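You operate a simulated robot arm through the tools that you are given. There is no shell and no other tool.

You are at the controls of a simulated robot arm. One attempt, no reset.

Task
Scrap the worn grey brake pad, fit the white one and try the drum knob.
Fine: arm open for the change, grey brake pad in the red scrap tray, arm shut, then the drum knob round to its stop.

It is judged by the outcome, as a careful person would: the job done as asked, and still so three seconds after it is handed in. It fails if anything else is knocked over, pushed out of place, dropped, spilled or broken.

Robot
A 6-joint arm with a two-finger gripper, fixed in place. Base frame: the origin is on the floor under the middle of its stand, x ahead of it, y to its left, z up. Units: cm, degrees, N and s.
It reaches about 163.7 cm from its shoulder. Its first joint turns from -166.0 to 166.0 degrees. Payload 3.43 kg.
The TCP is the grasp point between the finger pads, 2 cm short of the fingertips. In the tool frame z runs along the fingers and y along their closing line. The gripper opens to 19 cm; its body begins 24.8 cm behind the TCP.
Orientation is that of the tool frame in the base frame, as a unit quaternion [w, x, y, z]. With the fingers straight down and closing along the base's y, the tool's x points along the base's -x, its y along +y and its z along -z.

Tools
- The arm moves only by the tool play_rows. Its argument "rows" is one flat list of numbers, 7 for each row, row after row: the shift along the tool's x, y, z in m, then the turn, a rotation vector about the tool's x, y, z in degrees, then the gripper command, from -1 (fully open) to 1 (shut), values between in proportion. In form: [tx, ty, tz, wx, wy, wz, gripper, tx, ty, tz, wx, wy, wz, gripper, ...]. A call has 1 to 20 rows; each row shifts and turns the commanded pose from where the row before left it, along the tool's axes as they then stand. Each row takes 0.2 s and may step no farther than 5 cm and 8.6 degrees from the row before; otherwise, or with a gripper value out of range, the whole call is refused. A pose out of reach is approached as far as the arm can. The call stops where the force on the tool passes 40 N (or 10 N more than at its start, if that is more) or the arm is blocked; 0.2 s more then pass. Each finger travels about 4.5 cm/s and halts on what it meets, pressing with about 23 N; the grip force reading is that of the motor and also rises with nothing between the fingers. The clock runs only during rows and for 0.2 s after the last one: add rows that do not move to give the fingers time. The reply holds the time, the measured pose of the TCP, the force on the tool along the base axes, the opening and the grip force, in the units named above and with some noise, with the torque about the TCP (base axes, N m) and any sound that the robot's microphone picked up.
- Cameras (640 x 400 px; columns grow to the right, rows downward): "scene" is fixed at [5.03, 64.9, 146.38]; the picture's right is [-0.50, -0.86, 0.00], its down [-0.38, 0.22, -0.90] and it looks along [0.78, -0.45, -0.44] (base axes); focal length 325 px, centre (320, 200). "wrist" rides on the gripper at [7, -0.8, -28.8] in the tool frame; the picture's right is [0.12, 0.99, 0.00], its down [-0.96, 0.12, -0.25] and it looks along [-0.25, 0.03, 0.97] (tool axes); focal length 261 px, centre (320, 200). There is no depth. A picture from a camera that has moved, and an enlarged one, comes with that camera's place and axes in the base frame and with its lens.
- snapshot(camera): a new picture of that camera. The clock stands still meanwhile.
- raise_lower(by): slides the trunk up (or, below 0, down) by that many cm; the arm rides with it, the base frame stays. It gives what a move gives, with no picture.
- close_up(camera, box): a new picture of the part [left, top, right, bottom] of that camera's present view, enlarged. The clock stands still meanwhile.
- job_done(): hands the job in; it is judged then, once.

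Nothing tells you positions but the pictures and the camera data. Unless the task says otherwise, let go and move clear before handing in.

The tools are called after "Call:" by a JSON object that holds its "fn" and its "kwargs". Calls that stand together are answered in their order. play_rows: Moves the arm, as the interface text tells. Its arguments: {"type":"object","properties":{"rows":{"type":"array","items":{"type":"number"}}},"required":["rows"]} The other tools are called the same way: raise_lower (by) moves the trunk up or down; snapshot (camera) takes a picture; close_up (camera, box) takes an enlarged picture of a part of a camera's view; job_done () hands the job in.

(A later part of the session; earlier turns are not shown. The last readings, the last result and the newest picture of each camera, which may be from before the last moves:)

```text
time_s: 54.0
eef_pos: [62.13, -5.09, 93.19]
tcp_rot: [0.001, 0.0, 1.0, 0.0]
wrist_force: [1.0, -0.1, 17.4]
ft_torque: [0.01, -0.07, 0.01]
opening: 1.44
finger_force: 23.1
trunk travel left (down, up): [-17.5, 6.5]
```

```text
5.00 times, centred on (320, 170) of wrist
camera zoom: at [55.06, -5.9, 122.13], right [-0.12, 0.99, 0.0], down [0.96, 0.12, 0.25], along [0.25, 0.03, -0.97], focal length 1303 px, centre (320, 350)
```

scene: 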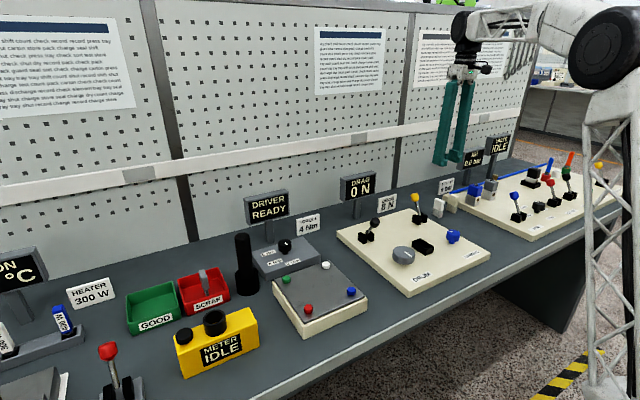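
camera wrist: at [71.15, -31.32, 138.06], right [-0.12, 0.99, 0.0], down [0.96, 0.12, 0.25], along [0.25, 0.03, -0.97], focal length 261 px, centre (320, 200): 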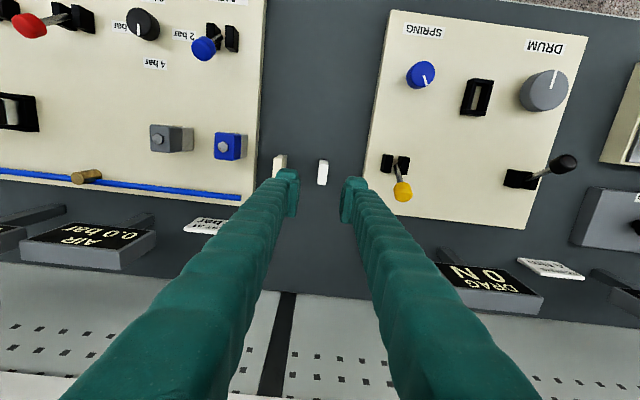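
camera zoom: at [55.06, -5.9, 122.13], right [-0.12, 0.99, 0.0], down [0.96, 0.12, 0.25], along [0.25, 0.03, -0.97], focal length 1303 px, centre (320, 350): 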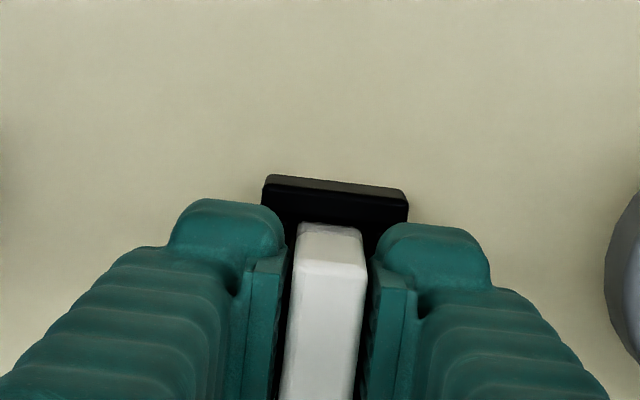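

It has bottomed out in the seat (17 N), at about the height the old pad had. I'll ease the load, open the fingers a little and rise straight up.

Call:
{"fn": "play_rows", "kwargs": {"rows": [0, 0, -0.002, 0, 0, 0, 1, 0, 0, 0, 0, 0, 0, 0.6, 0, 0, 0, 0, 0, 0, 0.6, 0, 0, 0, 0, 0, 0, 0.6, 0, 0, -0.02, 0, 0, 0, 0.6, 0, 0, -0.03, 0, 0, 0, 0.6, 0, 0, -0.04, 0, 0, 0, 0.6, 0, 0, -0.04, 0, 0, 0, 0.6, 0, 0, -0.03, 0, 0, 0, 0.6, 0, 0, 0, 0, 0, 0, 0.6]}}

Call:
{"fn": "close_up", "kwargs": {"camera": "scene", "box": [330, 170, 490, 270]}}

Call:
{"fn": "snapshot", "kwargs": {"camera": "wrist"}}

Call:
{"fn": "close_up", "kwargs": {"camera": "wrist", "box": [256, 130, 384, 210]}}

```text
time_s: 56.2
eef_pos: [61.99, -4.93, 109.53]
tcp_rot: [0.0, 0.0, 1.0, 0.0]
wrist_force: [-0.6, 0.4, -0.3]
ft_torque: [-0.01, -0.03, 0.01]
opening: 3.82
finger_force: 0.1
trunk travel left (down, up): [-17.5, 6.5]
```

```text
4.00 times, centred on (410, 220) of scene
camera zoom: at [5.03, 64.9, 146.38], right [-0.5, -0.86, 0.0], down [-0.38, 0.22, -0.9], along [0.78, -0.45, -0.44], focal length 1299 px, centre (-40, 120)
```

zoom: 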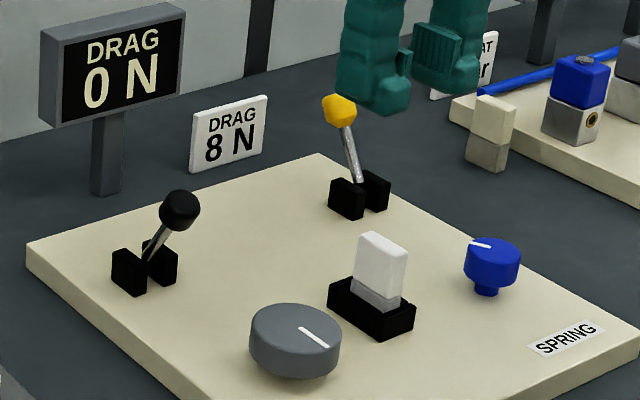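

```text
taken
camera wrist: at [55.09, -5.91, 138.33], right [-0.12, 0.99, 0.0], down [0.96, 0.12, 0.25], along [0.25, 0.03, -0.97], focal length 261 px, centre (320, 200)
```

wrist: 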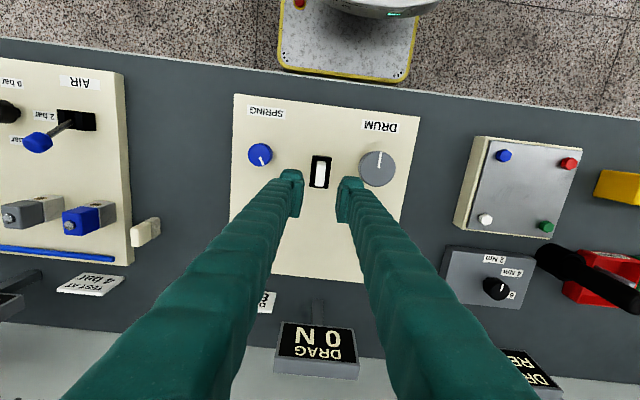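

```text
5.00 times, centred on (320, 170) of wrist
camera zoom: at [55.09, -5.91, 138.33], right [-0.12, 0.99, 0.0], down [0.96, 0.12, 0.25], along [0.25, 0.03, -0.97], focal length 1303 px, centre (320, 350)
```

zoom: 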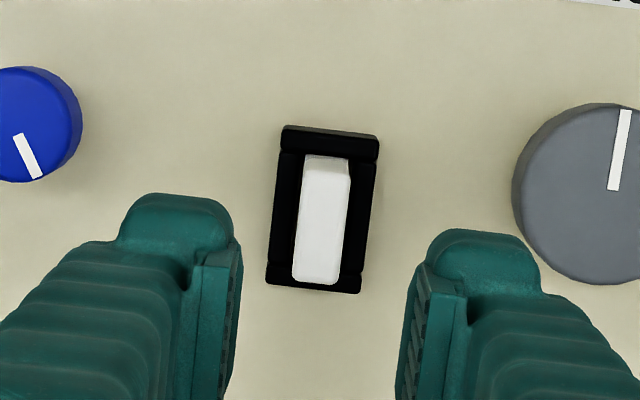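

The white pad sits upright and fully down in the seat. Next I'll shut the arm: close the fingers, go in front of the black lever and push it back.

Call:
{"fn": "play_rows", "kwargs": {"rows": [-0.011, 0.04, 0, 0, 0, 0, 1, -0.011, 0.04, 0, 0, 0, 0, 1, -0.011, 0.0395, 0, 0, 0, 0, 1, 0, 0, 0, 0, 0, 0, 1, 0, 0, 0.04, 0, 0, 0, 1, 0, 0, 0.03, 0, 0, 0, 1, 0, 0, 0, 0, 0, 0, 1]}}

Call:
{"fn": "close_up", "kwargs": {"camera": "scene", "box": [330, 160, 490, 260]}}

Call:
{"fn": "close_up", "kwargs": {"camera": "wrist", "box": [240, 130, 400, 230]}}

```text
time_s: 57.8
eef_pos: [65.53, 6.88, 102.37]
tcp_rot: [0.0, 0.0, 1.0, -0.001]
wrist_force: [-1.0, 0.5, 1.1]
ft_torque: [0.0, -0.03, 0.01]
opening: 0.01
finger_force: 22.6
trunk travel left (down, up): [-17.5, 6.5]
```

```text
4.00 times, centred on (410, 210) of scene
camera zoom: at [5.03, 64.9, 146.38], right [-0.5, -0.86, 0.0], down [-0.38, 0.22, -0.9], along [0.78, -0.45, -0.44], focal length 1299 px, centre (-40, 160)
```

zoom: 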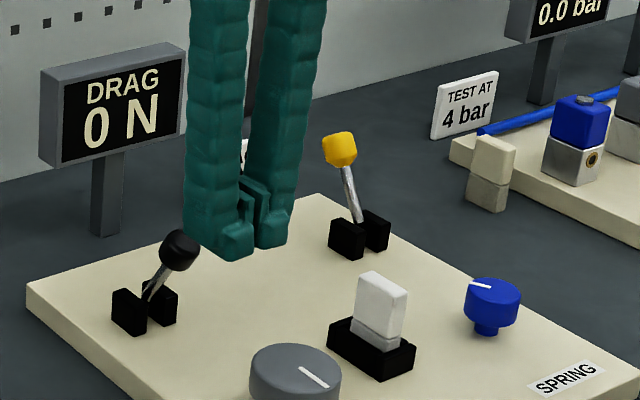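

```text
4.00 times, centred on (320, 180) of wrist
camera zoom: at [58.47, 6.08, 131.22], right [-0.12, 0.99, 0.0], down [0.96, 0.12, 0.25], along [0.25, 0.03, -0.97], focal length 1043 px, centre (320, 280)
```

zoom: 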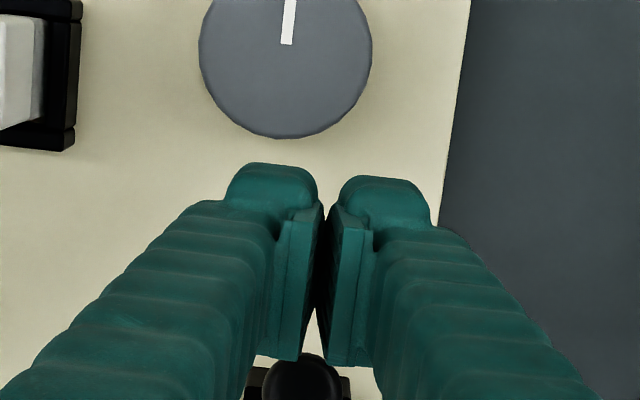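

The lever's head is just beyond the closed fingers. I'll step back slightly, lower to head height, then push it away from the robot.

Call:
{"fn": "play_rows", "kwargs": {"rows": [0.009, 0, 0, 0, 0, 0, 1, 0, 0, 0.03, 0, 0, 0, 1, 0, 0, 0.023, 0, 0, 0, 1, 0, 0, 0, 0, 0, 0, 1]}}

Call:
{"fn": "play_rows", "kwargs": {"rows": [-0.008, 0, 0, 0, 0, 0, 1, -0.008, 0, 0, 0, 0, 0, 1, -0.008, 0, 0, 0, 0, 0, 1, -0.007, 0, 0, 0, 0, 0, 1, -0.007, 0, 0, 0, 0, 0, 1, 0, 0, 0, 0, 0, 0, 1]}}

Call:
{"fn": "close_up", "kwargs": {"camera": "scene", "box": [330, 160, 490, 260]}}

```text
time_s: 58.8
eef_pos: [64.48, 6.83, 97.13]
tcp_rot: [0.0, -0.001, 1.0, 0.0]
wrist_force: [-0.6, -0.2, -0.6]
ft_torque: [0.01, -0.02, -0.02]
opening: 0.0
finger_force: 22.5
trunk travel left (down, up): [-17.5, 6.5]
```

```text
time_s: 60.2
eef_pos: [68.32, 6.9, 97.16]
tcp_rot: [0.0, 0.0, 1.0, 0.0]
wrist_force: [-4.1, 0.9, 1.4]
ft_torque: [-0.09, -0.03, 0.04]
opening: 0.03
finger_force: 22.6
trunk travel left (down, up): [-17.5, 6.5]
```

```text
4.00 times, centred on (410, 210) of scene
camera zoom: at [5.03, 64.9, 146.38], right [-0.5, -0.86, 0.0], down [-0.38, 0.22, -0.9], along [0.78, -0.45, -0.44], focal length 1299 px, centre (-40, 160)
```

zoom: 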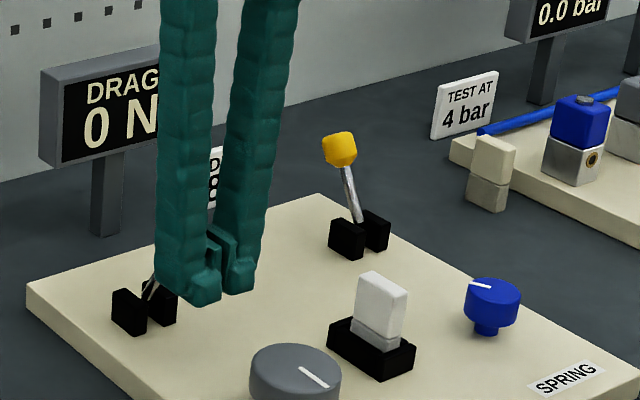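

The fingers are in contact and the lever has begun to move (4 N). I'll keep pushing it back.

Call:
{"fn": "play_rows", "kwargs": {"rows": [-0.007, 0, 0, 0, 0, 0, 1, -0.007, 0, 0, 0, 0, 0, 1, -0.007, 0, 0, 0, 0, 0, 1, -0.007, 0, 0, 0, 0, 0, 1, -0.007, 0, 0, 0, 0, 0, 1, 0, 0, 0, 0, 0, 0, 1]}}

Call:
{"fn": "close_up", "kwargs": {"camera": "scene", "box": [330, 160, 490, 260]}}

```text
time_s: 61.6
eef_pos: [71.9, 7.04, 97.05]
tcp_rot: [0.0, 0.0, 1.0, 0.0]
wrist_force: [0.7, 0.6, -0.1]
ft_torque: [-0.01, -0.01, -0.02]
opening: 0.0
finger_force: 23.1
trunk travel left (down, up): [-17.5, 6.5]
```

```text
4.00 times, centred on (410, 210) of scene
camera zoom: at [5.03, 64.9, 146.38], right [-0.5, -0.86, 0.0], down [-0.38, 0.22, -0.9], along [0.78, -0.45, -0.44], focal length 1299 px, centre (-40, 160)
```

zoom: 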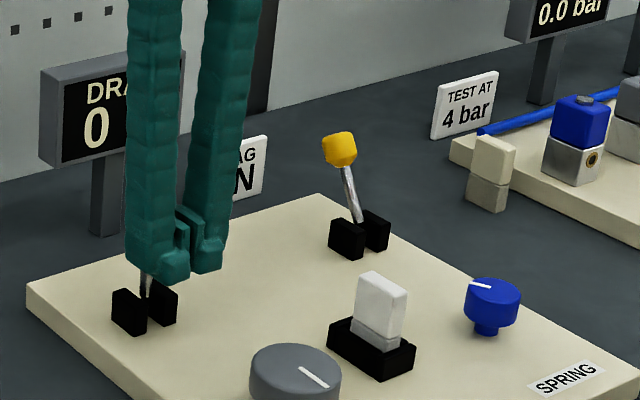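

Call:
{"fn": "play_rows", "kwargs": {"rows": [-0.007, 0, 0, 0, 0, 0, 1, -0.007, 0, 0, 0, 0, 0, 1, -0.007, 0, 0, 0, 0, 0, 1, -0.006, 0, 0, 0, 0, 0, 1, 0, 0, 0, 0, 0, 0, 1]}}

Call:
{"fn": "close_up", "kwargs": {"camera": "scene", "box": [330, 160, 490, 260]}}

```text
time_s: 62.8
eef_pos: [74.61, 7.01, 97.07]
tcp_rot: [0.0, 0.0, 1.0, 0.001]
wrist_force: [-0.4, -0.1, -0.5]
ft_torque: [-0.03, -0.01, 0.03]
opening: 0.01
finger_force: 23.5
trunk travel left (down, up): [-17.5, 6.5]
```

```text
4.00 times, centred on (410, 210) of scene
camera zoom: at [5.03, 64.9, 146.38], right [-0.5, -0.86, 0.0], down [-0.38, 0.22, -0.9], along [0.78, -0.45, -0.44], focal length 1299 px, centre (-40, 160)
```

zoom: 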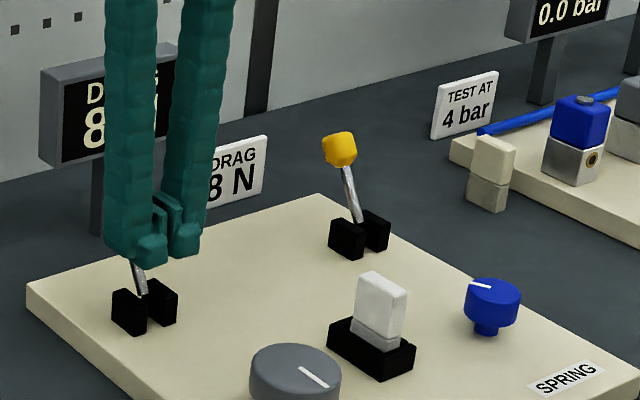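

The display is back to 8 and the lever leans back. I'll retreat toward the robot, rise, and check the lever fully.

Call:
{"fn": "play_rows", "kwargs": {"rows": [0.03, 0, 0, 0, 0, 0, 1, 0.03, 0, -0.02, 0, 0, 0, 1, 0.02, 0, -0.04, 0, 0, 0, 1, 0.02, 0, -0.04, 0, 0, 0, 1, 0.02, 0, -0.02, 0, 0, 0, 1, 0.02, 0, 0, 0, 0, 0, 1, 0, 0, 0, 0, 0, 0, 1]}}

Call:
{"fn": "close_up", "kwargs": {"camera": "scene", "box": [330, 160, 490, 260]}}

Call:
{"fn": "snapshot", "kwargs": {"camera": "wrist"}}

Call:
{"fn": "close_up", "kwargs": {"camera": "wrist", "box": [260, 100, 388, 180]}}

```text
time_s: 64.4
eef_pos: [60.48, 6.88, 109.16]
tcp_rot: [0.0, 0.0, 1.0, 0.001]
wrist_force: [0.7, 0.4, -0.7]
ft_torque: [0.02, 0.0, -0.02]
opening: 0.0
finger_force: 22.6
trunk travel left (down, up): [-17.5, 6.5]
```

```text
4.00 times, centred on (410, 210) of scene
camera zoom: at [5.03, 64.9, 146.38], right [-0.5, -0.86, 0.0], down [-0.38, 0.22, -0.9], along [0.78, -0.45, -0.44], focal length 1299 px, centre (-40, 160)
```

zoom: 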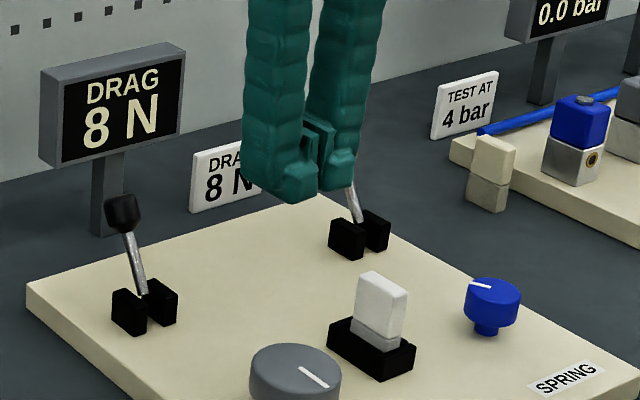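

```text
taken
camera wrist: at [53.43, 6.05, 138.04], right [-0.12, 0.99, 0.0], down [0.96, 0.12, 0.25], along [0.25, 0.03, -0.97], focal length 261 px, centre (320, 200)
```

wrist: 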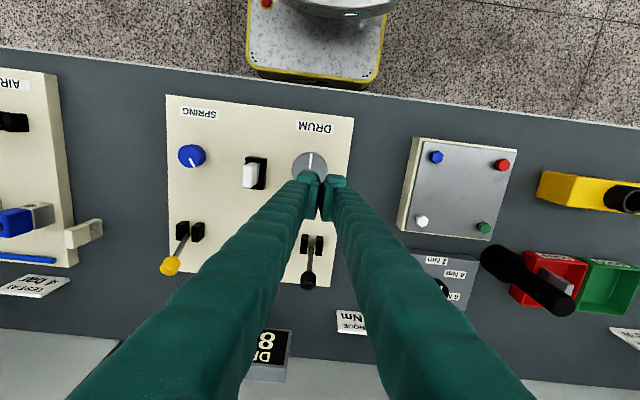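

```text
5.00 times, centred on (324, 140) of wrist
camera zoom: at [53.43, 6.05, 138.04], right [-0.12, 0.99, 0.0], down [0.96, 0.12, 0.25], along [0.25, 0.03, -0.97], focal length 1303 px, centre (300, 500)
```

zoom: 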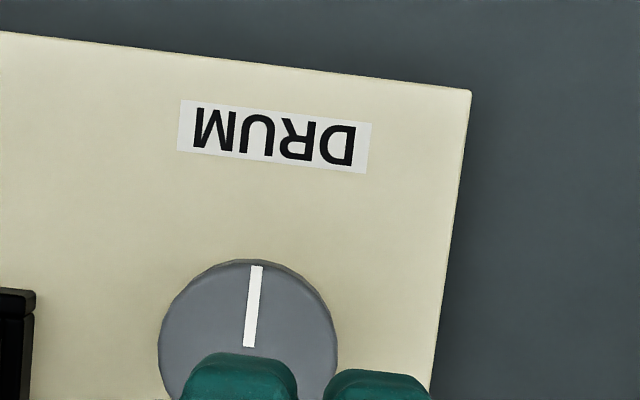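

The arm lever is back in its shut position and DRAG reads 8 N, matching the card; the pad stands in its seat. Now the drum knob at about (59.9, 4.95): I'll centre above it with the fingers opened to 7.5 cm.

Call:
{"fn": "play_rows", "kwargs": {"rows": [0.0055, -0.0193, 0, 0, 0, 0, 0.21, 0, 0, 0, 0, 0, 0, 0.21, 0, 0, 0, 0, 0, 0, 0.21, 0, 0, 0.03, 0, 0, 0, 0.21, 0, 0, 0.03, 0, 0, 0, 0.21, 0, 0, 0.02, 0, 0, 0, 0.21, 0, 0, 0, 0, 0, 0, 0.21]}}

Call:
{"fn": "close_up", "kwargs": {"camera": "wrist", "box": [240, 100, 400, 200]}}

Call:
{"fn": "close_up", "kwargs": {"camera": "scene", "box": [330, 190, 490, 290]}}

```text
time_s: 66.0
eef_pos: [60.03, 4.87, 101.15]
tcp_rot: [0.0, 0.0, 1.0, 0.0]
wrist_force: [0.3, -0.1, 1.0]
ft_torque: [-0.01, -0.01, -0.01]
opening: 7.53
finger_force: 0.0
trunk travel left (down, up): [-17.5, 6.5]
```

```text
4.00 times, centred on (320, 150) of wrist
camera zoom: at [52.93, 4.1, 129.94], right [-0.12, 0.99, 0.0], down [0.96, 0.12, 0.25], along [0.25, 0.03, -0.97], focal length 1043 px, centre (320, 400)
```

zoom: 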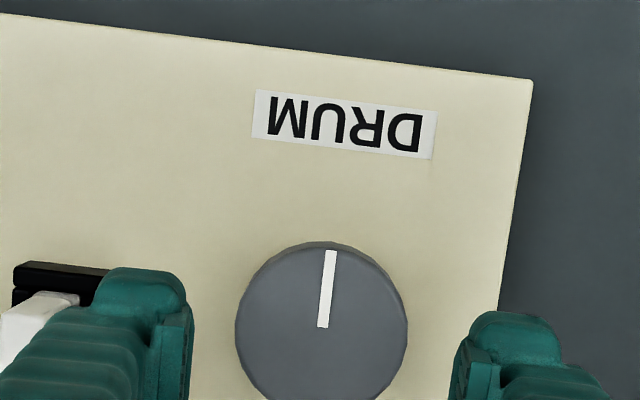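

```text
4.00 times, centred on (410, 240) of scene
camera zoom: at [5.03, 64.9, 146.38], right [-0.5, -0.86, 0.0], down [-0.38, 0.22, -0.9], along [0.78, -0.45, -0.44], focal length 1299 px, centre (-40, 40)
```

zoom: 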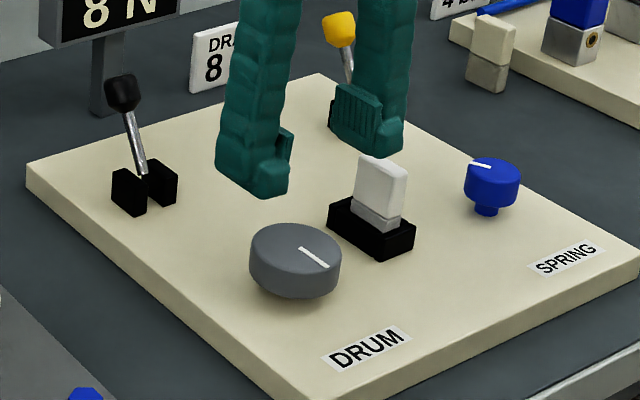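

The knob is centred between the fingers, with the white pad clear of the near finger. I'll descend around the knob and close on it.

Call:
{"fn": "play_rows", "kwargs": {"rows": [0.001, 0.001, 0.03, 0, 0, 0, 0.21, 0, 0, 0.03, 0, 0, 0, 0.21, 0, 0, 0.02, 0, 0, 0, 0.21, 0, 0, 0.01, 0, 0, 0, 0.21, 0, 0, 0.006, 0, 0, 0, 0.21, 0, 0, 0, 0, 0, 0, 0.21]}}

Call:
{"fn": "close_up", "kwargs": {"camera": "scene", "box": [330, 190, 490, 290]}}

Call:
{"fn": "close_up", "kwargs": {"camera": "wrist", "box": [220, 100, 420, 225]}}

```text
time_s: 67.4
eef_pos: [59.95, 5.11, 91.49]
tcp_rot: [0.0, 0.0, 1.0, 0.0]
wrist_force: [0.8, 0.6, -0.2]
ft_torque: [-0.01, 0.01, 0.02]
opening: 7.51
finger_force: 0.1
trunk travel left (down, up): [-17.5, 6.5]
```

```text
4.00 times, centred on (410, 240) of scene
camera zoom: at [5.03, 64.9, 146.38], right [-0.5, -0.86, 0.0], down [-0.38, 0.22, -0.9], along [0.78, -0.45, -0.44], focal length 1299 px, centre (-40, 40)
```

zoom: 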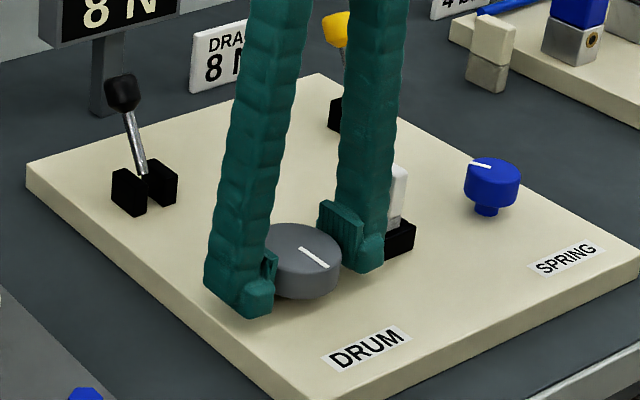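

```text
3.20 times, centred on (320, 162) of wrist
camera zoom: at [52.78, 4.22, 120.32], right [-0.12, 0.99, 0.0], down [0.96, 0.12, 0.25], along [0.25, 0.03, -0.97], focal length 834 px, centre (320, 320)
```

zoom: 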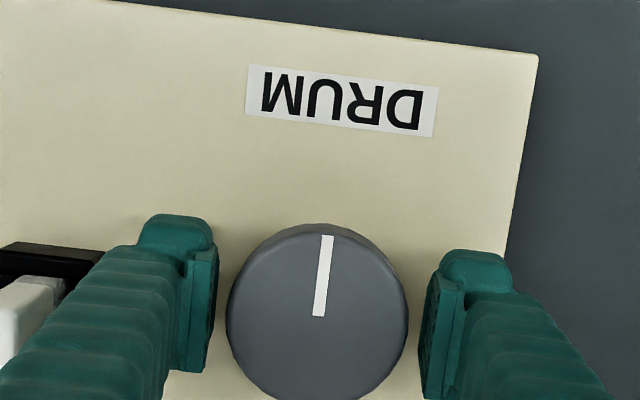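

The fingers straddle the knob. I'll close on it.

Call:
{"fn": "play_rows", "kwargs": {"rows": [0, 0, 0, 0, 0, 0, 1, 0, 0, 0, 0, 0, 0, 1, 0, 0, 0, 0, 0, 0, 1, 0, 0, 0, 0, 0, 0, 1]}}

Call:
{"fn": "close_up", "kwargs": {"camera": "wrist", "box": [220, 100, 420, 225]}}

```text
time_s: 68.4
eef_pos: [59.76, 5.06, 91.47]
tcp_rot: [0.0, 0.0, 1.0, 0.001]
wrist_force: [-0.5, -8.5, -0.9]
ft_torque: [-0.07, -0.01, -0.03]
opening: 6.29
finger_force: 45.5
trunk travel left (down, up): [-17.5, 6.5]
```

```text
3.20 times, centred on (320, 162) of wrist
camera zoom: at [52.79, 4.15, 120.33], right [-0.12, 0.99, 0.0], down [0.96, 0.12, 0.25], along [0.25, 0.03, -0.97], focal length 834 px, centre (320, 320)
```

zoom: 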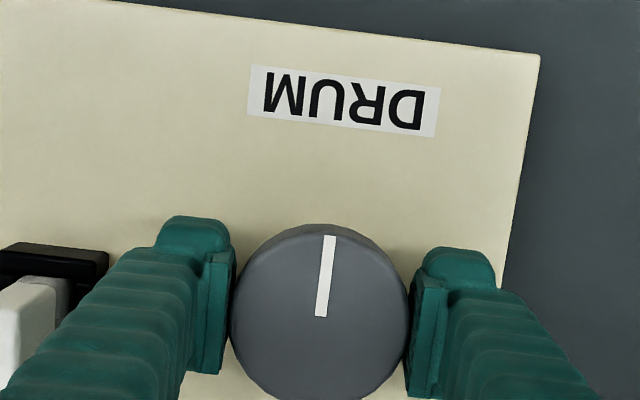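

The grip is on with a small side force; I'll correct by 1 mm and try a first slow turn clockwise (seen from above).

Call:
{"fn": "play_rows", "kwargs": {"rows": [0, -0.001, 0, 0, 0, 0, 1, 0, 0, 0, 0, 0, 5, 1, 0, 0, 0, 0, 0, 5, 1, 0, 0, 0, 0, 0, 5, 1, 0, 0, 0, 0, 0, 0, 1]}}

Call:
{"fn": "close_up", "kwargs": {"camera": "wrist", "box": [220, 100, 420, 225]}}

Call:
{"fn": "close_up", "kwargs": {"camera": "scene", "box": [330, 170, 490, 270]}}

```text
time_s: 69.6
eef_pos: [59.76, 5.06, 91.51]
tcp_rot: [0.0, 0.13, 0.991, -0.001]
wrist_force: [-6.3, 4.2, -4.4]
ft_torque: [0.06, 0.02, -0.03]
opening: 6.3
finger_force: 44.9
trunk travel left (down, up): [-17.5, 6.5]
```

```text
3.20 times, centred on (320, 162) of wrist
camera zoom: at [52.83, 6.03, 120.34], right [0.14, 0.99, 0.0], down [0.96, -0.14, 0.25], along [0.24, -0.04, -0.97], focal length 834 px, centre (320, 320)
```

zoom: 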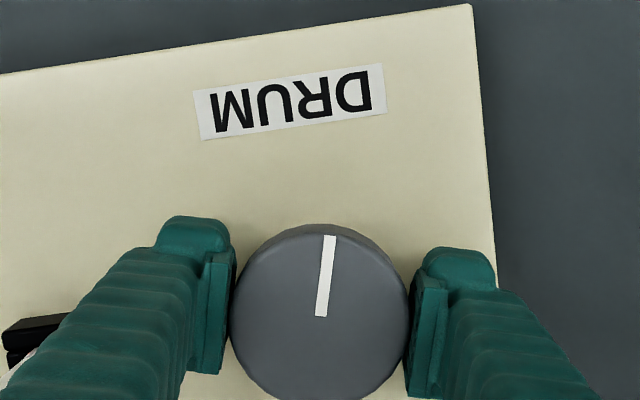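

```text
4.00 times, centred on (410, 220) of scene
camera zoom: at [5.03, 64.9, 146.38], right [-0.5, -0.86, 0.0], down [-0.38, 0.22, -0.9], along [0.78, -0.45, -0.44], focal length 1299 px, centre (-40, 120)
```

zoom: 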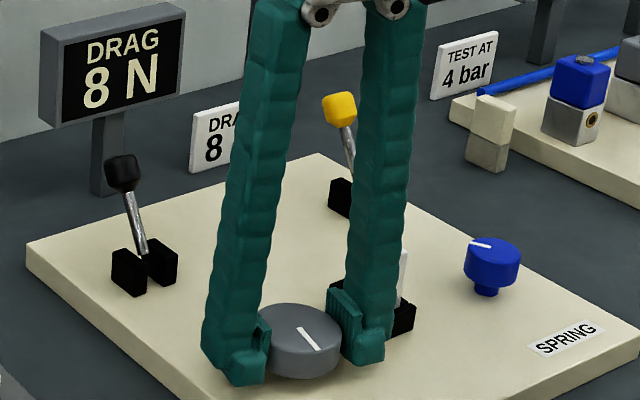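

The knob turns with the gripper, almost without torque. I'll continue clockwise in larger steps, watching for the stop.

Call:
{"fn": "play_rows", "kwargs": {"rows": [0, 0, 0, 0, 0, 6, 1, 0, 0, 0, 0, 0, 6, 1, 0, 0, 0, 0, 0, 6, 1, 0, 0, 0, 0, 0, 6, 1, 0, 0, 0, 0, 0, 6, 1, 0, 0, 0, 0, 0, 6, 1, 0, 0, 0, 0, 0, 0, 1]}}

Call:
{"fn": "close_up", "kwargs": {"camera": "wrist", "box": [220, 100, 420, 225]}}

Call:
{"fn": "close_up", "kwargs": {"camera": "scene", "box": [330, 170, 490, 270]}}

```text
time_s: 71.2
eef_pos: [59.88, 5.04, 91.53]
tcp_rot: [0.0, 0.431, 0.903, 0.001]
wrist_force: [-1.0, 23.5, -11.6]
ft_torque: [0.23, 0.16, 0.06]
opening: 6.29
finger_force: 45.7
trunk travel left (down, up): [-17.5, 6.5]
```

```text
3.20 times, centred on (320, 162) of wrist
camera zoom: at [54.81, 10.04, 120.34], right [0.7, 0.72, 0.0], down [0.69, -0.68, 0.25], along [0.18, -0.17, -0.97], focal length 834 px, centre (320, 320)
```

zoom: 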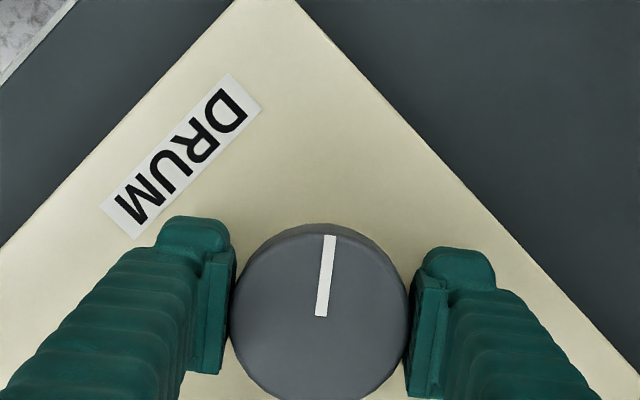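

```text
4.00 times, centred on (410, 220) of scene
camera zoom: at [5.03, 64.9, 146.38], right [-0.5, -0.86, 0.0], down [-0.38, 0.22, -0.9], along [0.78, -0.45, -0.44], focal length 1299 px, centre (-40, 120)
```

zoom: 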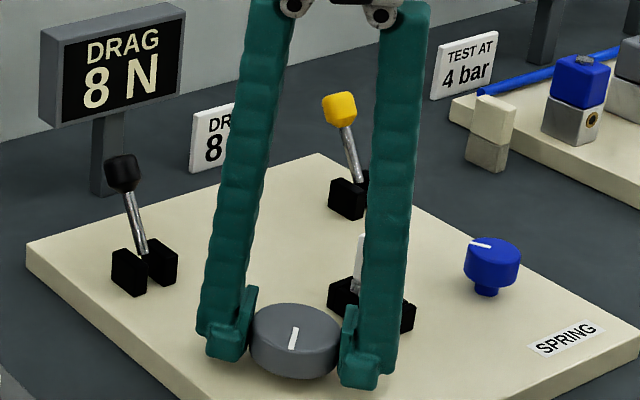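

Turned about 51° so far, still free, with some side load from a slight off-centre. I'll correct the centre and continue clockwise.

Call:
{"fn": "play_rows", "kwargs": {"rows": [0.0013, 0.0011, 0.0007, 0, 0, 0, 1, 0, 0, 0, 0, 0, 5, 1, 0, 0, 0, 0, 0, 5, 1, 0, 0, 0, 0, 0, 5, 1, 0, 0, 0, 0, 0, 5, 1, 0, 0, 0, 0, 0, 0, 1]}}

Call:
{"fn": "close_up", "kwargs": {"camera": "wrist", "box": [220, 100, 420, 225]}}

```text
time_s: 72.6
eef_pos: [59.88, 5.15, 91.47]
tcp_rot: [0.001, 0.581, 0.814, 0.0]
wrist_force: [6.6, 6.6, 14.3]
ft_torque: [-0.18, -0.11, 0.03]
opening: 6.28
finger_force: 44.6
trunk travel left (down, up): [-17.5, 6.5]
```

```text
3.20 times, centred on (320, 162) of wrist
camera zoom: at [56.81, 11.51, 120.33], right [0.9, 0.43, 0.0], down [0.42, -0.87, 0.25], along [0.11, -0.22, -0.97], focal length 834 px, centre (320, 320)
```

zoom: 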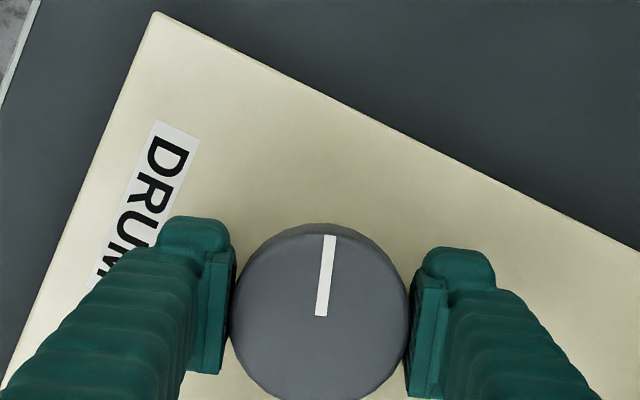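

Now about 71° with the knob still following. I'll go on clockwise.

Call:
{"fn": "play_rows", "kwargs": {"rows": [0, 0, -0.0005, 0, 0, 5, 1, 0, 0, 0, 0, 0, 5, 1, 0, 0, 0, 0, 0, 5, 1, 0, 0, 0, 0, 0, 5, 1, 0, 0, 0, 0, 0, 5, 1, 0, 0, 0, 0, 0, 0, 1]}}

Call:
{"fn": "close_up", "kwargs": {"camera": "wrist", "box": [220, 100, 420, 225]}}

Call:
{"fn": "close_up", "kwargs": {"camera": "scene", "box": [330, 170, 490, 270]}}

```text
time_s: 74.0
eef_pos: [60.01, 5.14, 91.61]
tcp_rot: [0.0, 0.744, 0.668, 0.0]
wrist_force: [25.4, -0.2, -2.7]
ft_torque: [-0.06, -0.21, 0.04]
opening: 6.31
finger_force: 45.1
trunk travel left (down, up): [-17.5, 6.5]
```

```text
3.20 times, centred on (320, 162) of wrist
camera zoom: at [59.89, 12.22, 120.33], right [1.0, 0.01, 0.0], down [0.01, -0.97, 0.25], along [0.0, -0.25, -0.97], focal length 834 px, centre (320, 320)
```

zoom: 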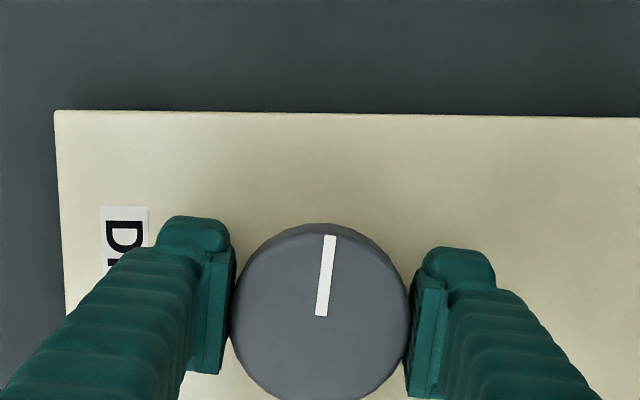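

```text
4.00 times, centred on (410, 220) of scene
camera zoom: at [5.03, 64.9, 146.38], right [-0.5, -0.86, 0.0], down [-0.38, 0.22, -0.9], along [0.78, -0.45, -0.44], focal length 1299 px, centre (-40, 120)
```

zoom: 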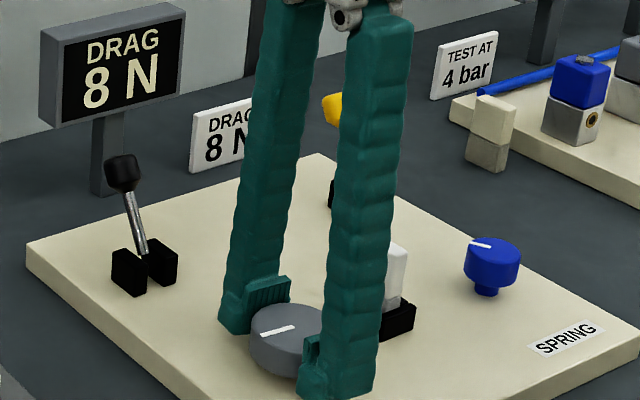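

About 96° and still no stop. I'll recentre by 2 mm and continue.

Call:
{"fn": "play_rows", "kwargs": {"rows": [0.0002, 0.0018, 0, 0, 0, 0, 1, 0, 0, 0, 0, 0, 5, 1, 0, 0, 0, 0, 0, 5, 1, 0, 0, 0, 0, 0, 5, 1, 0, 0, 0, 0, 0, 5, 1, 0, 0, 0, 0, 0, 0, 1]}}

Call:
{"fn": "close_up", "kwargs": {"camera": "wrist", "box": [220, 100, 420, 225]}}

```text
time_s: 75.4
eef_pos: [60.08, 5.13, 91.44]
tcp_rot: [0.0, 0.848, 0.53, 0.0]
wrist_force: [5.1, -3.9, 3.5]
ft_torque: [-0.1, -0.04, 0.0]
opening: 6.32
finger_force: 45.2
trunk travel left (down, up): [-17.5, 6.5]
```

```text
3.20 times, centred on (320, 162) of wrist
camera zoom: at [62.4, 11.81, 120.34], right [0.94, -0.33, 0.0], down [-0.32, -0.91, 0.25], along [-0.08, -0.23, -0.97], focal length 834 px, centre (320, 320)
```

zoom: 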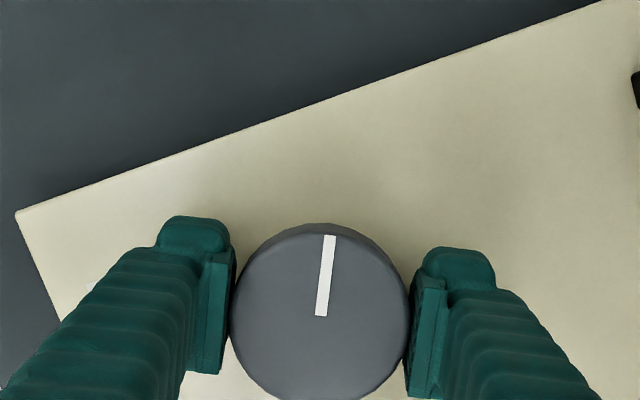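

About 116° now, and the pointer keeps its place in the grip. I'll continue.

Call:
{"fn": "play_rows", "kwargs": {"rows": [0, 0, 0, 0, 0, 5, 1, 0, 0, 0, 0, 0, 5, 1, 0, 0, 0, 0, 0, 5, 1, 0, 0, 0, 0, 0, 5, 1, 0, 0, 0, 0, 0, 0, 1]}}

Call:
{"fn": "close_up", "kwargs": {"camera": "wrist", "box": [220, 100, 420, 225]}}

```text
time_s: 76.6
eef_pos: [60.1, 5.16, 91.58]
tcp_rot: [0.0, 0.927, 0.374, 0.0]
wrist_force: [11.5, -9.9, 1.1]
ft_torque: [-0.11, -0.18, 0.02]
opening: 6.27
finger_force: 44.8
trunk travel left (down, up): [-17.5, 6.5]
```

```text
3.20 times, centred on (320, 162) of wrist
camera zoom: at [64.57, 10.58, 120.34], right [0.77, -0.63, 0.0], down [-0.61, -0.75, 0.25], along [-0.16, -0.19, -0.97], focal length 834 px, centre (320, 320)
```

zoom: 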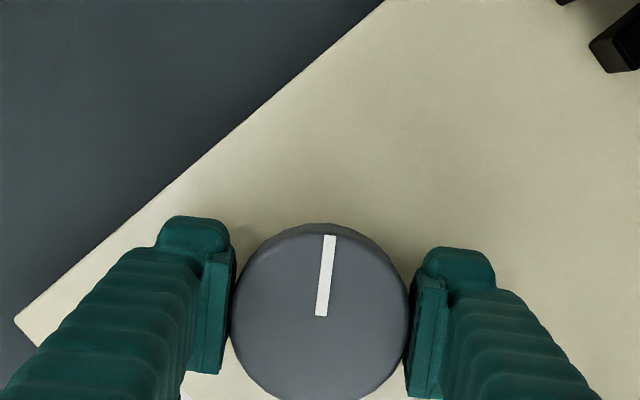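

About 136°. Forces remain moderate; I'll nudge the centre and carry on.

Call:
{"fn": "play_rows", "kwargs": {"rows": [0.0001, 0.0011, 0, 0, 0, 0, 1, 0, 0, 0, 0, 0, 5, 1, 0, 0, 0, 0, 0, 5, 1, 0, 0, 0, 0, 0, 5, 1, 0, 0, 0, 0, 0, 5, 1, 0, 0, 0, 0, 0, 0, 1]}}

Call:
{"fn": "close_up", "kwargs": {"camera": "wrist", "box": [220, 100, 420, 225]}}

```text
time_s: 78.0
eef_pos: [60.06, 5.0, 91.57]
tcp_rot: [0.0, 0.978, 0.208, -0.001]
wrist_force: [-0.4, -4.9, -6.9]
ft_torque: [-0.07, 0.07, 0.03]
opening: 6.29
finger_force: 45.0
trunk travel left (down, up): [-17.5, 6.5]
```

```text
3.20 times, centred on (320, 162) of wrist
camera zoom: at [66.24, 8.67, 120.33], right [0.51, -0.86, 0.0], down [-0.83, -0.5, 0.25], along [-0.21, -0.13, -0.97], focal length 834 px, centre (320, 320)
```

zoom: 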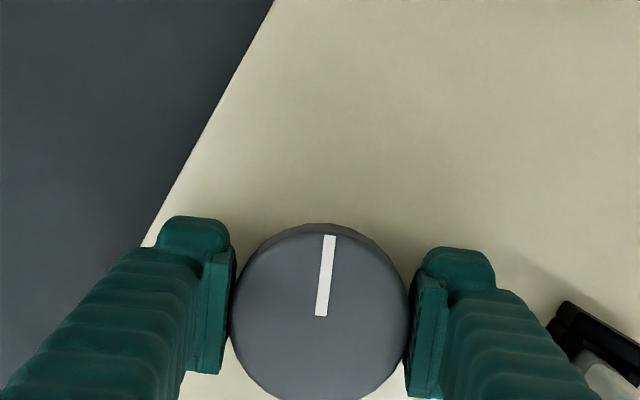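

About 156° and no stop yet. I'll keep turning, mindful of the seat to the right.

Call:
{"fn": "play_rows", "kwargs": {"rows": [0, 0, 0, 0, 0, 5, 1, 0, 0, 0, 0, 0, 5, 1, 0, 0, 0, 0, 0, 5, 1, 0, 0, 0, 0, 0, 5, 1, 0, 0, 0, 0, 0, 0, 1]}}

Call:
{"fn": "close_up", "kwargs": {"camera": "wrist", "box": [220, 100, 420, 225]}}

Call:
{"fn": "close_up", "kwargs": {"camera": "scene", "box": [330, 170, 490, 270]}}

```text
time_s: 78.8
eef_pos: [60.07, 5.1, 91.51]
tcp_rot: [-0.012, 0.995, 0.095, 0.0]
wrist_force: [-3.4, 40.6, -4.2]
ft_torque: [-0.76, -0.53, -0.02]
opening: 6.28
finger_force: 44.8
out of reach, approached as far as the arm can: row 3
trunk travel left (down, up): [-17.5, 6.5]
stopped in row 3: the force on the tool passed its limit at 65 N (the readings are from after the stop); the commanded pose is now the measured one
```

```text
3.20 times, centred on (320, 162) of wrist
camera zoom: at [66.92, 6.44, 120.36], right [0.3, -0.95, -0.02], down [-0.92, -0.3, 0.24], along [-0.24, -0.05, -0.97], focal length 834 px, centre (320, 320)
```

zoom: 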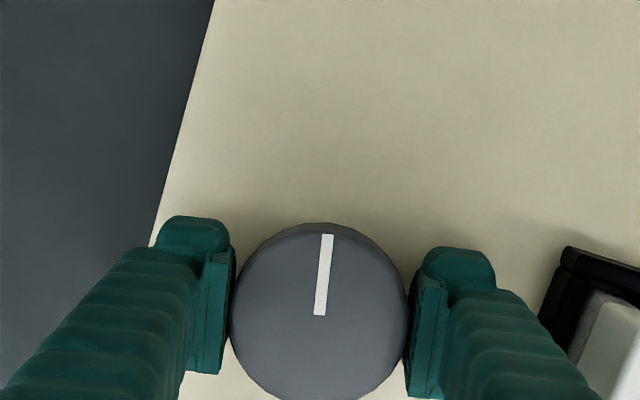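

```text
4.00 times, centred on (410, 220) of scene
camera zoom: at [5.03, 64.9, 146.38], right [-0.5, -0.86, 0.0], down [-0.38, 0.22, -0.9], along [0.78, -0.45, -0.44], focal length 1299 px, centre (-40, 120)
```

zoom: 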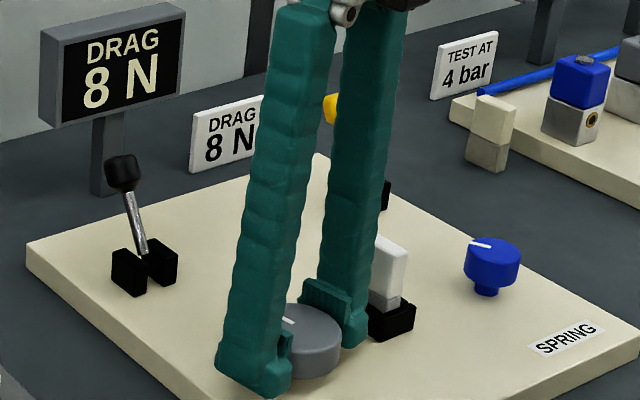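

The wrist itself has reached its turning limit near 170° (not the knob's stop), so I must regrip. I'll open the fingers, rise, and check that the knob stays put.

Call:
{"fn": "play_rows", "kwargs": {"rows": [0, 0, 0, 0, 0, 0, 0.21, 0, 0, 0, 0, 0, 0, 0.21, 0, 0, 0, 0, 0, 0, 0.21, 0, 0, 0, 0, 0, 0, 0.21]}}

Call:
{"fn": "close_up", "kwargs": {"camera": "wrist", "box": [220, 100, 420, 225]}}

```text
time_s: 79.8
eef_pos: [60.12, 4.64, 91.47]
tcp_rot: [-0.01, 0.996, 0.094, -0.001]
wrist_force: [0.0, 0.0, -0.3]
ft_torque: [-0.01, 0.01, -0.02]
opening: 7.49
finger_force: 0.0
trunk travel left (down, up): [-17.5, 6.5]
```

```text
3.20 times, centred on (320, 162) of wrist
camera zoom: at [66.94, 6.08, 120.36], right [0.3, -0.95, -0.02], down [-0.92, -0.3, 0.24], along [-0.24, -0.05, -0.97], focal length 834 px, centre (320, 320)
```

zoom: 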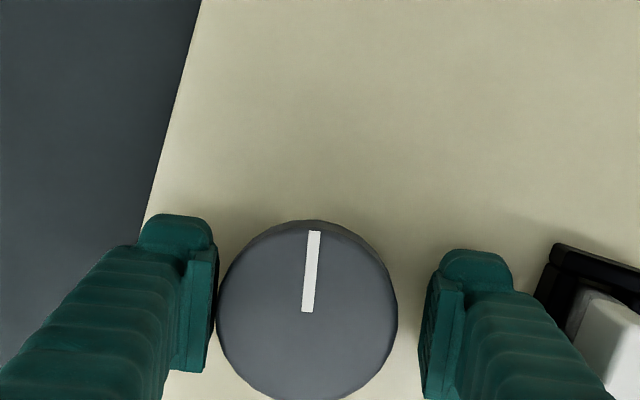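

The knob stays at its new angle. I'll rise clear, take out the slight tilt, and wind the wrist back about half a turn.

Call:
{"fn": "play_rows", "kwargs": {"rows": [0, 0, -0.03, 0, 0, 0, 0.21, 0, 0, -0.045, -1.15, 0, 0, 0.21, 0, 0, 0, 0, 0, -8.5, 0.21, 0, 0, 0, 0, 0, -8.5, 0.21, 0, 0, 0, 0, 0, -8.5, 0.21, 0, 0, 0, 0, 0, -8.5, 0.21, 0, 0, 0, 0, 0, -8.5, 0.21, 0, 0, 0, 0, 0, -8.5, 0.21, 0, 0, 0, 0, 0, -8.5, 0.21, 0, 0, 0, 0, 0, -8.5, 0.21, 0, 0, 0, 0, 0, -8.5, 0.21, 0, 0, 0, 0, 0, -8.5, 0.21, 0, 0, 0, 0, 0, -8.5, 0.21, 0, 0, 0, 0, 0, -8.5, 0.21, 0, 0, 0, 0, 0, -8.5, 0.21, 0, 0, 0, 0, 0, -8.5, 0.21, 0, 0, 0, 0, 0, -8.5, 0.21, 0, 0, 0, 0, 0, -8.5, 0.21, 0, 0, 0, 0, 0, -8.5, 0.21, 0, 0, 0, 0, 0, -8.5, 0.21]}}

Call:
{"fn": "snapshot", "kwargs": {"camera": "wrist"}}

Call:
{"fn": "snapshot", "kwargs": {"camera": "scene"}}

```text
time_s: 84.0
eef_pos: [60.12, 4.4, 98.97]
tcp_rot: [0.001, 0.139, 0.99, 0.002]
wrist_force: [-0.6, -1.1, 0.1]
ft_torque: [0.0, -0.02, -0.01]
opening: 7.5
finger_force: 0.1
trunk travel left (down, up): [-17.5, 6.5]
```

```text
taken
camera wrist: at [53.11, 5.49, 127.81], right [0.16, 0.99, 0.0], down [0.96, -0.16, 0.25], along [0.25, -0.04, -0.97], focal length 261 px, centre (320, 200)
```

wrist: 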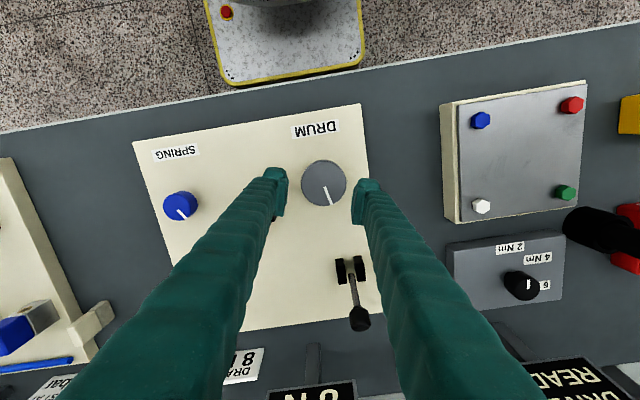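

```text
taken
```

scene: 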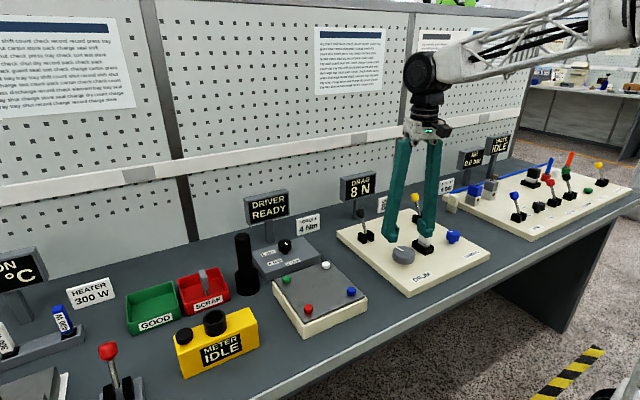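

The knob kept its angle (pointer now away from the robot) and everything else is as it was. I'll wind the wrist back further to have enough travel for the rest.

Call:
{"fn": "play_rows", "kwargs": {"rows": [0, 0, 0, 0, 0, -8.5, 0.21, 0, 0, 0, 0, 0, -8.5, 0.21, 0, 0, 0, 0, 0, -8.5, 0.21, 0, 0, 0, 0, 0, -8.5, 0.21, 0, 0, 0, 0, 0, -8.5, 0.21, 0, 0, 0, 0, 0, -8.5, 0.21, 0, 0, 0, 0, 0, -8.5, 0.21, 0, 0, 0, 0, 0, -8.5, 0.21, 0, 0, 0, 0, 0, -8.5, 0.21, 0, 0, 0, 0, 0, 0, 0.21]}}

Call:
{"fn": "snapshot", "kwargs": {"camera": "wrist"}}

Call:
{"fn": "close_up", "kwargs": {"camera": "wrist", "box": [240, 130, 400, 230]}}

```text
time_s: 86.2
eef_pos: [60.15, 4.47, 99.05]
tcp_rot: [0.002, -0.503, 0.864, 0.0]
wrist_force: [0.4, 0.2, 0.6]
ft_torque: [-0.01, 0.0, 0.0]
opening: 7.48
finger_force: 0.1
trunk travel left (down, up): [-17.5, 6.5]
```

```text
taken
camera wrist: at [57.32, -2.19, 127.81], right [-0.92, 0.39, 0.0], down [0.37, 0.89, 0.25], along [0.1, 0.23, -0.97], focal length 261 px, centre (320, 200)
```

wrist: 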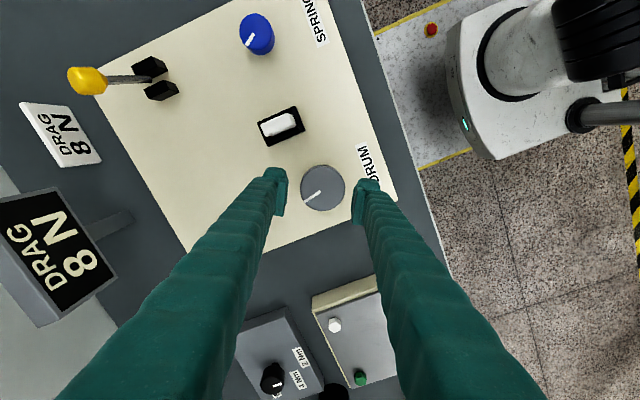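

```text
4.00 times, centred on (320, 180) of wrist
camera zoom: at [57.32, -2.19, 127.81], right [-0.92, 0.39, 0.0], down [0.37, 0.89, 0.25], along [0.1, 0.23, -0.97], focal length 1043 px, centre (320, 280)
```

zoom: 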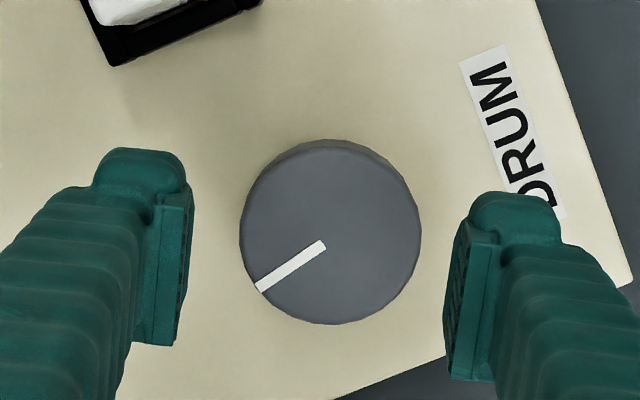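

The knob is centred within half a centimetre at this wrist angle, and the fingers are clear of the seat. I'll recentre, descend and grip again.

Call:
{"fn": "play_rows", "kwargs": {"rows": [-0.0046, 0.0041, 0, 0, 0, 0, 0.21, 0, 0, 0.03, 0, 0, 0, 0.21, 0, 0, 0.025, 0, 0, 0, 0.21, 0, 0, 0.02, 0, 0, 0, 0.21, 0, 0, 0, 0, 0, 0, 0.21]}}

Call:
{"fn": "close_up", "kwargs": {"camera": "wrist", "box": [220, 100, 420, 225]}}

```text
time_s: 87.4
eef_pos: [59.97, 4.98, 91.5]
tcp_rot: [0.002, -0.503, 0.864, 0.0]
wrist_force: [0.4, 0.2, 0.0]
ft_torque: [0.02, 0.03, 0.02]
opening: 7.47
finger_force: 0.1
trunk travel left (down, up): [-17.5, 6.5]
```

```text
3.20 times, centred on (320, 162) of wrist
camera zoom: at [57.18, -1.63, 120.32], right [-0.92, 0.39, 0.0], down [0.38, 0.89, 0.25], along [0.1, 0.23, -0.97], focal length 834 px, centre (320, 320)
```

zoom: 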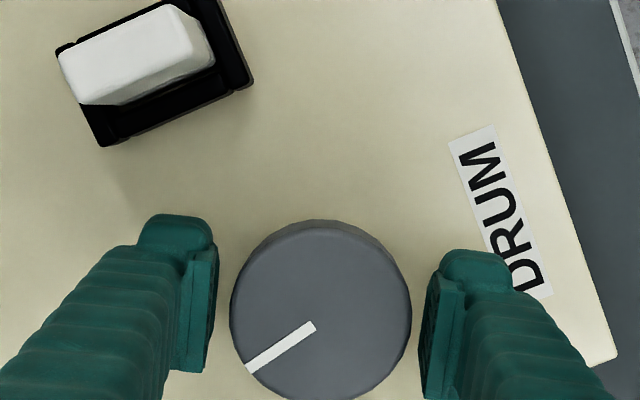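

Well centred. I'll close on the knob and continue turning clockwise.

Call:
{"fn": "play_rows", "kwargs": {"rows": [0, 0, 0, 0, 0, 0, 1, 0, 0, 0, 0, 0, 0, 1, 0, 0, 0, 0, 0, 0, 1, 0, 0, 0, 0, 0, 0, 1, 0, 0, 0, 0, 0, 5, 1, 0, 0, 0, 0, 0, 5, 1, 0, 0, 0, 0, 0, 0, 1]}}

Call:
{"fn": "close_up", "kwargs": {"camera": "wrist", "box": [220, 100, 420, 225]}}

```text
time_s: 89.0
eef_pos: [60.04, 4.98, 91.42]
tcp_rot: [0.0, -0.425, 0.905, 0.0]
wrist_force: [-7.4, -2.6, -4.9]
ft_torque: [-0.2, 0.13, -0.02]
opening: 6.27
finger_force: 45.0
trunk travel left (down, up): [-17.5, 6.5]
```

```text
3.20 times, centred on (320, 162) of wrist
camera zoom: at [56.09, -1.03, 120.33], right [-0.84, 0.54, 0.0], down [0.53, 0.81, 0.25], along [0.14, 0.21, -0.97], focal length 834 px, centre (320, 320)
```

zoom: 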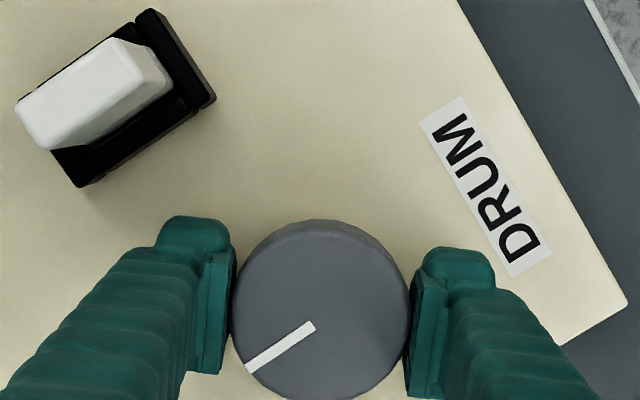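

Gripped, and the knob follows (about 180° in all). I'll continue in steps.

Call:
{"fn": "play_rows", "kwargs": {"rows": [0, 0, 0, 0, 0, 5, 1, 0, 0, 0, 0, 0, 5, 1, 0, 0, 0, 0, 0, 5, 1, 0, 0, 0, 0, 0, 5, 1, 0, 0, 0, 0, 0, 5, 1, 0, 0, 0, 0, 0, 5, 1, 0, 0, 0, 0, 0, 0, 1]}}

Call:
{"fn": "close_up", "kwargs": {"camera": "wrist", "box": [220, 100, 420, 225]}}

```text
time_s: 90.6
eef_pos: [60.16, 4.96, 91.44]
tcp_rot: [0.002, -0.176, 0.984, 0.001]
wrist_force: [8.9, -2.6, -1.3]
ft_torque: [-0.02, -0.3, 0.2]
opening: 6.18
finger_force: 45.0
trunk travel left (down, up): [-17.5, 6.5]
```

```text
3.20 times, centred on (320, 162) of wrist
camera zoom: at [53.74, 1.75, 120.34], right [-0.46, 0.89, 0.0], down [0.86, 0.44, 0.25], along [0.22, 0.12, -0.97], focal length 834 px, centre (320, 320)
```

zoom: 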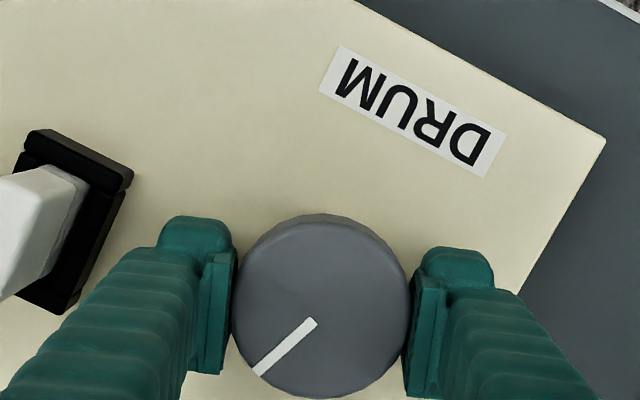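

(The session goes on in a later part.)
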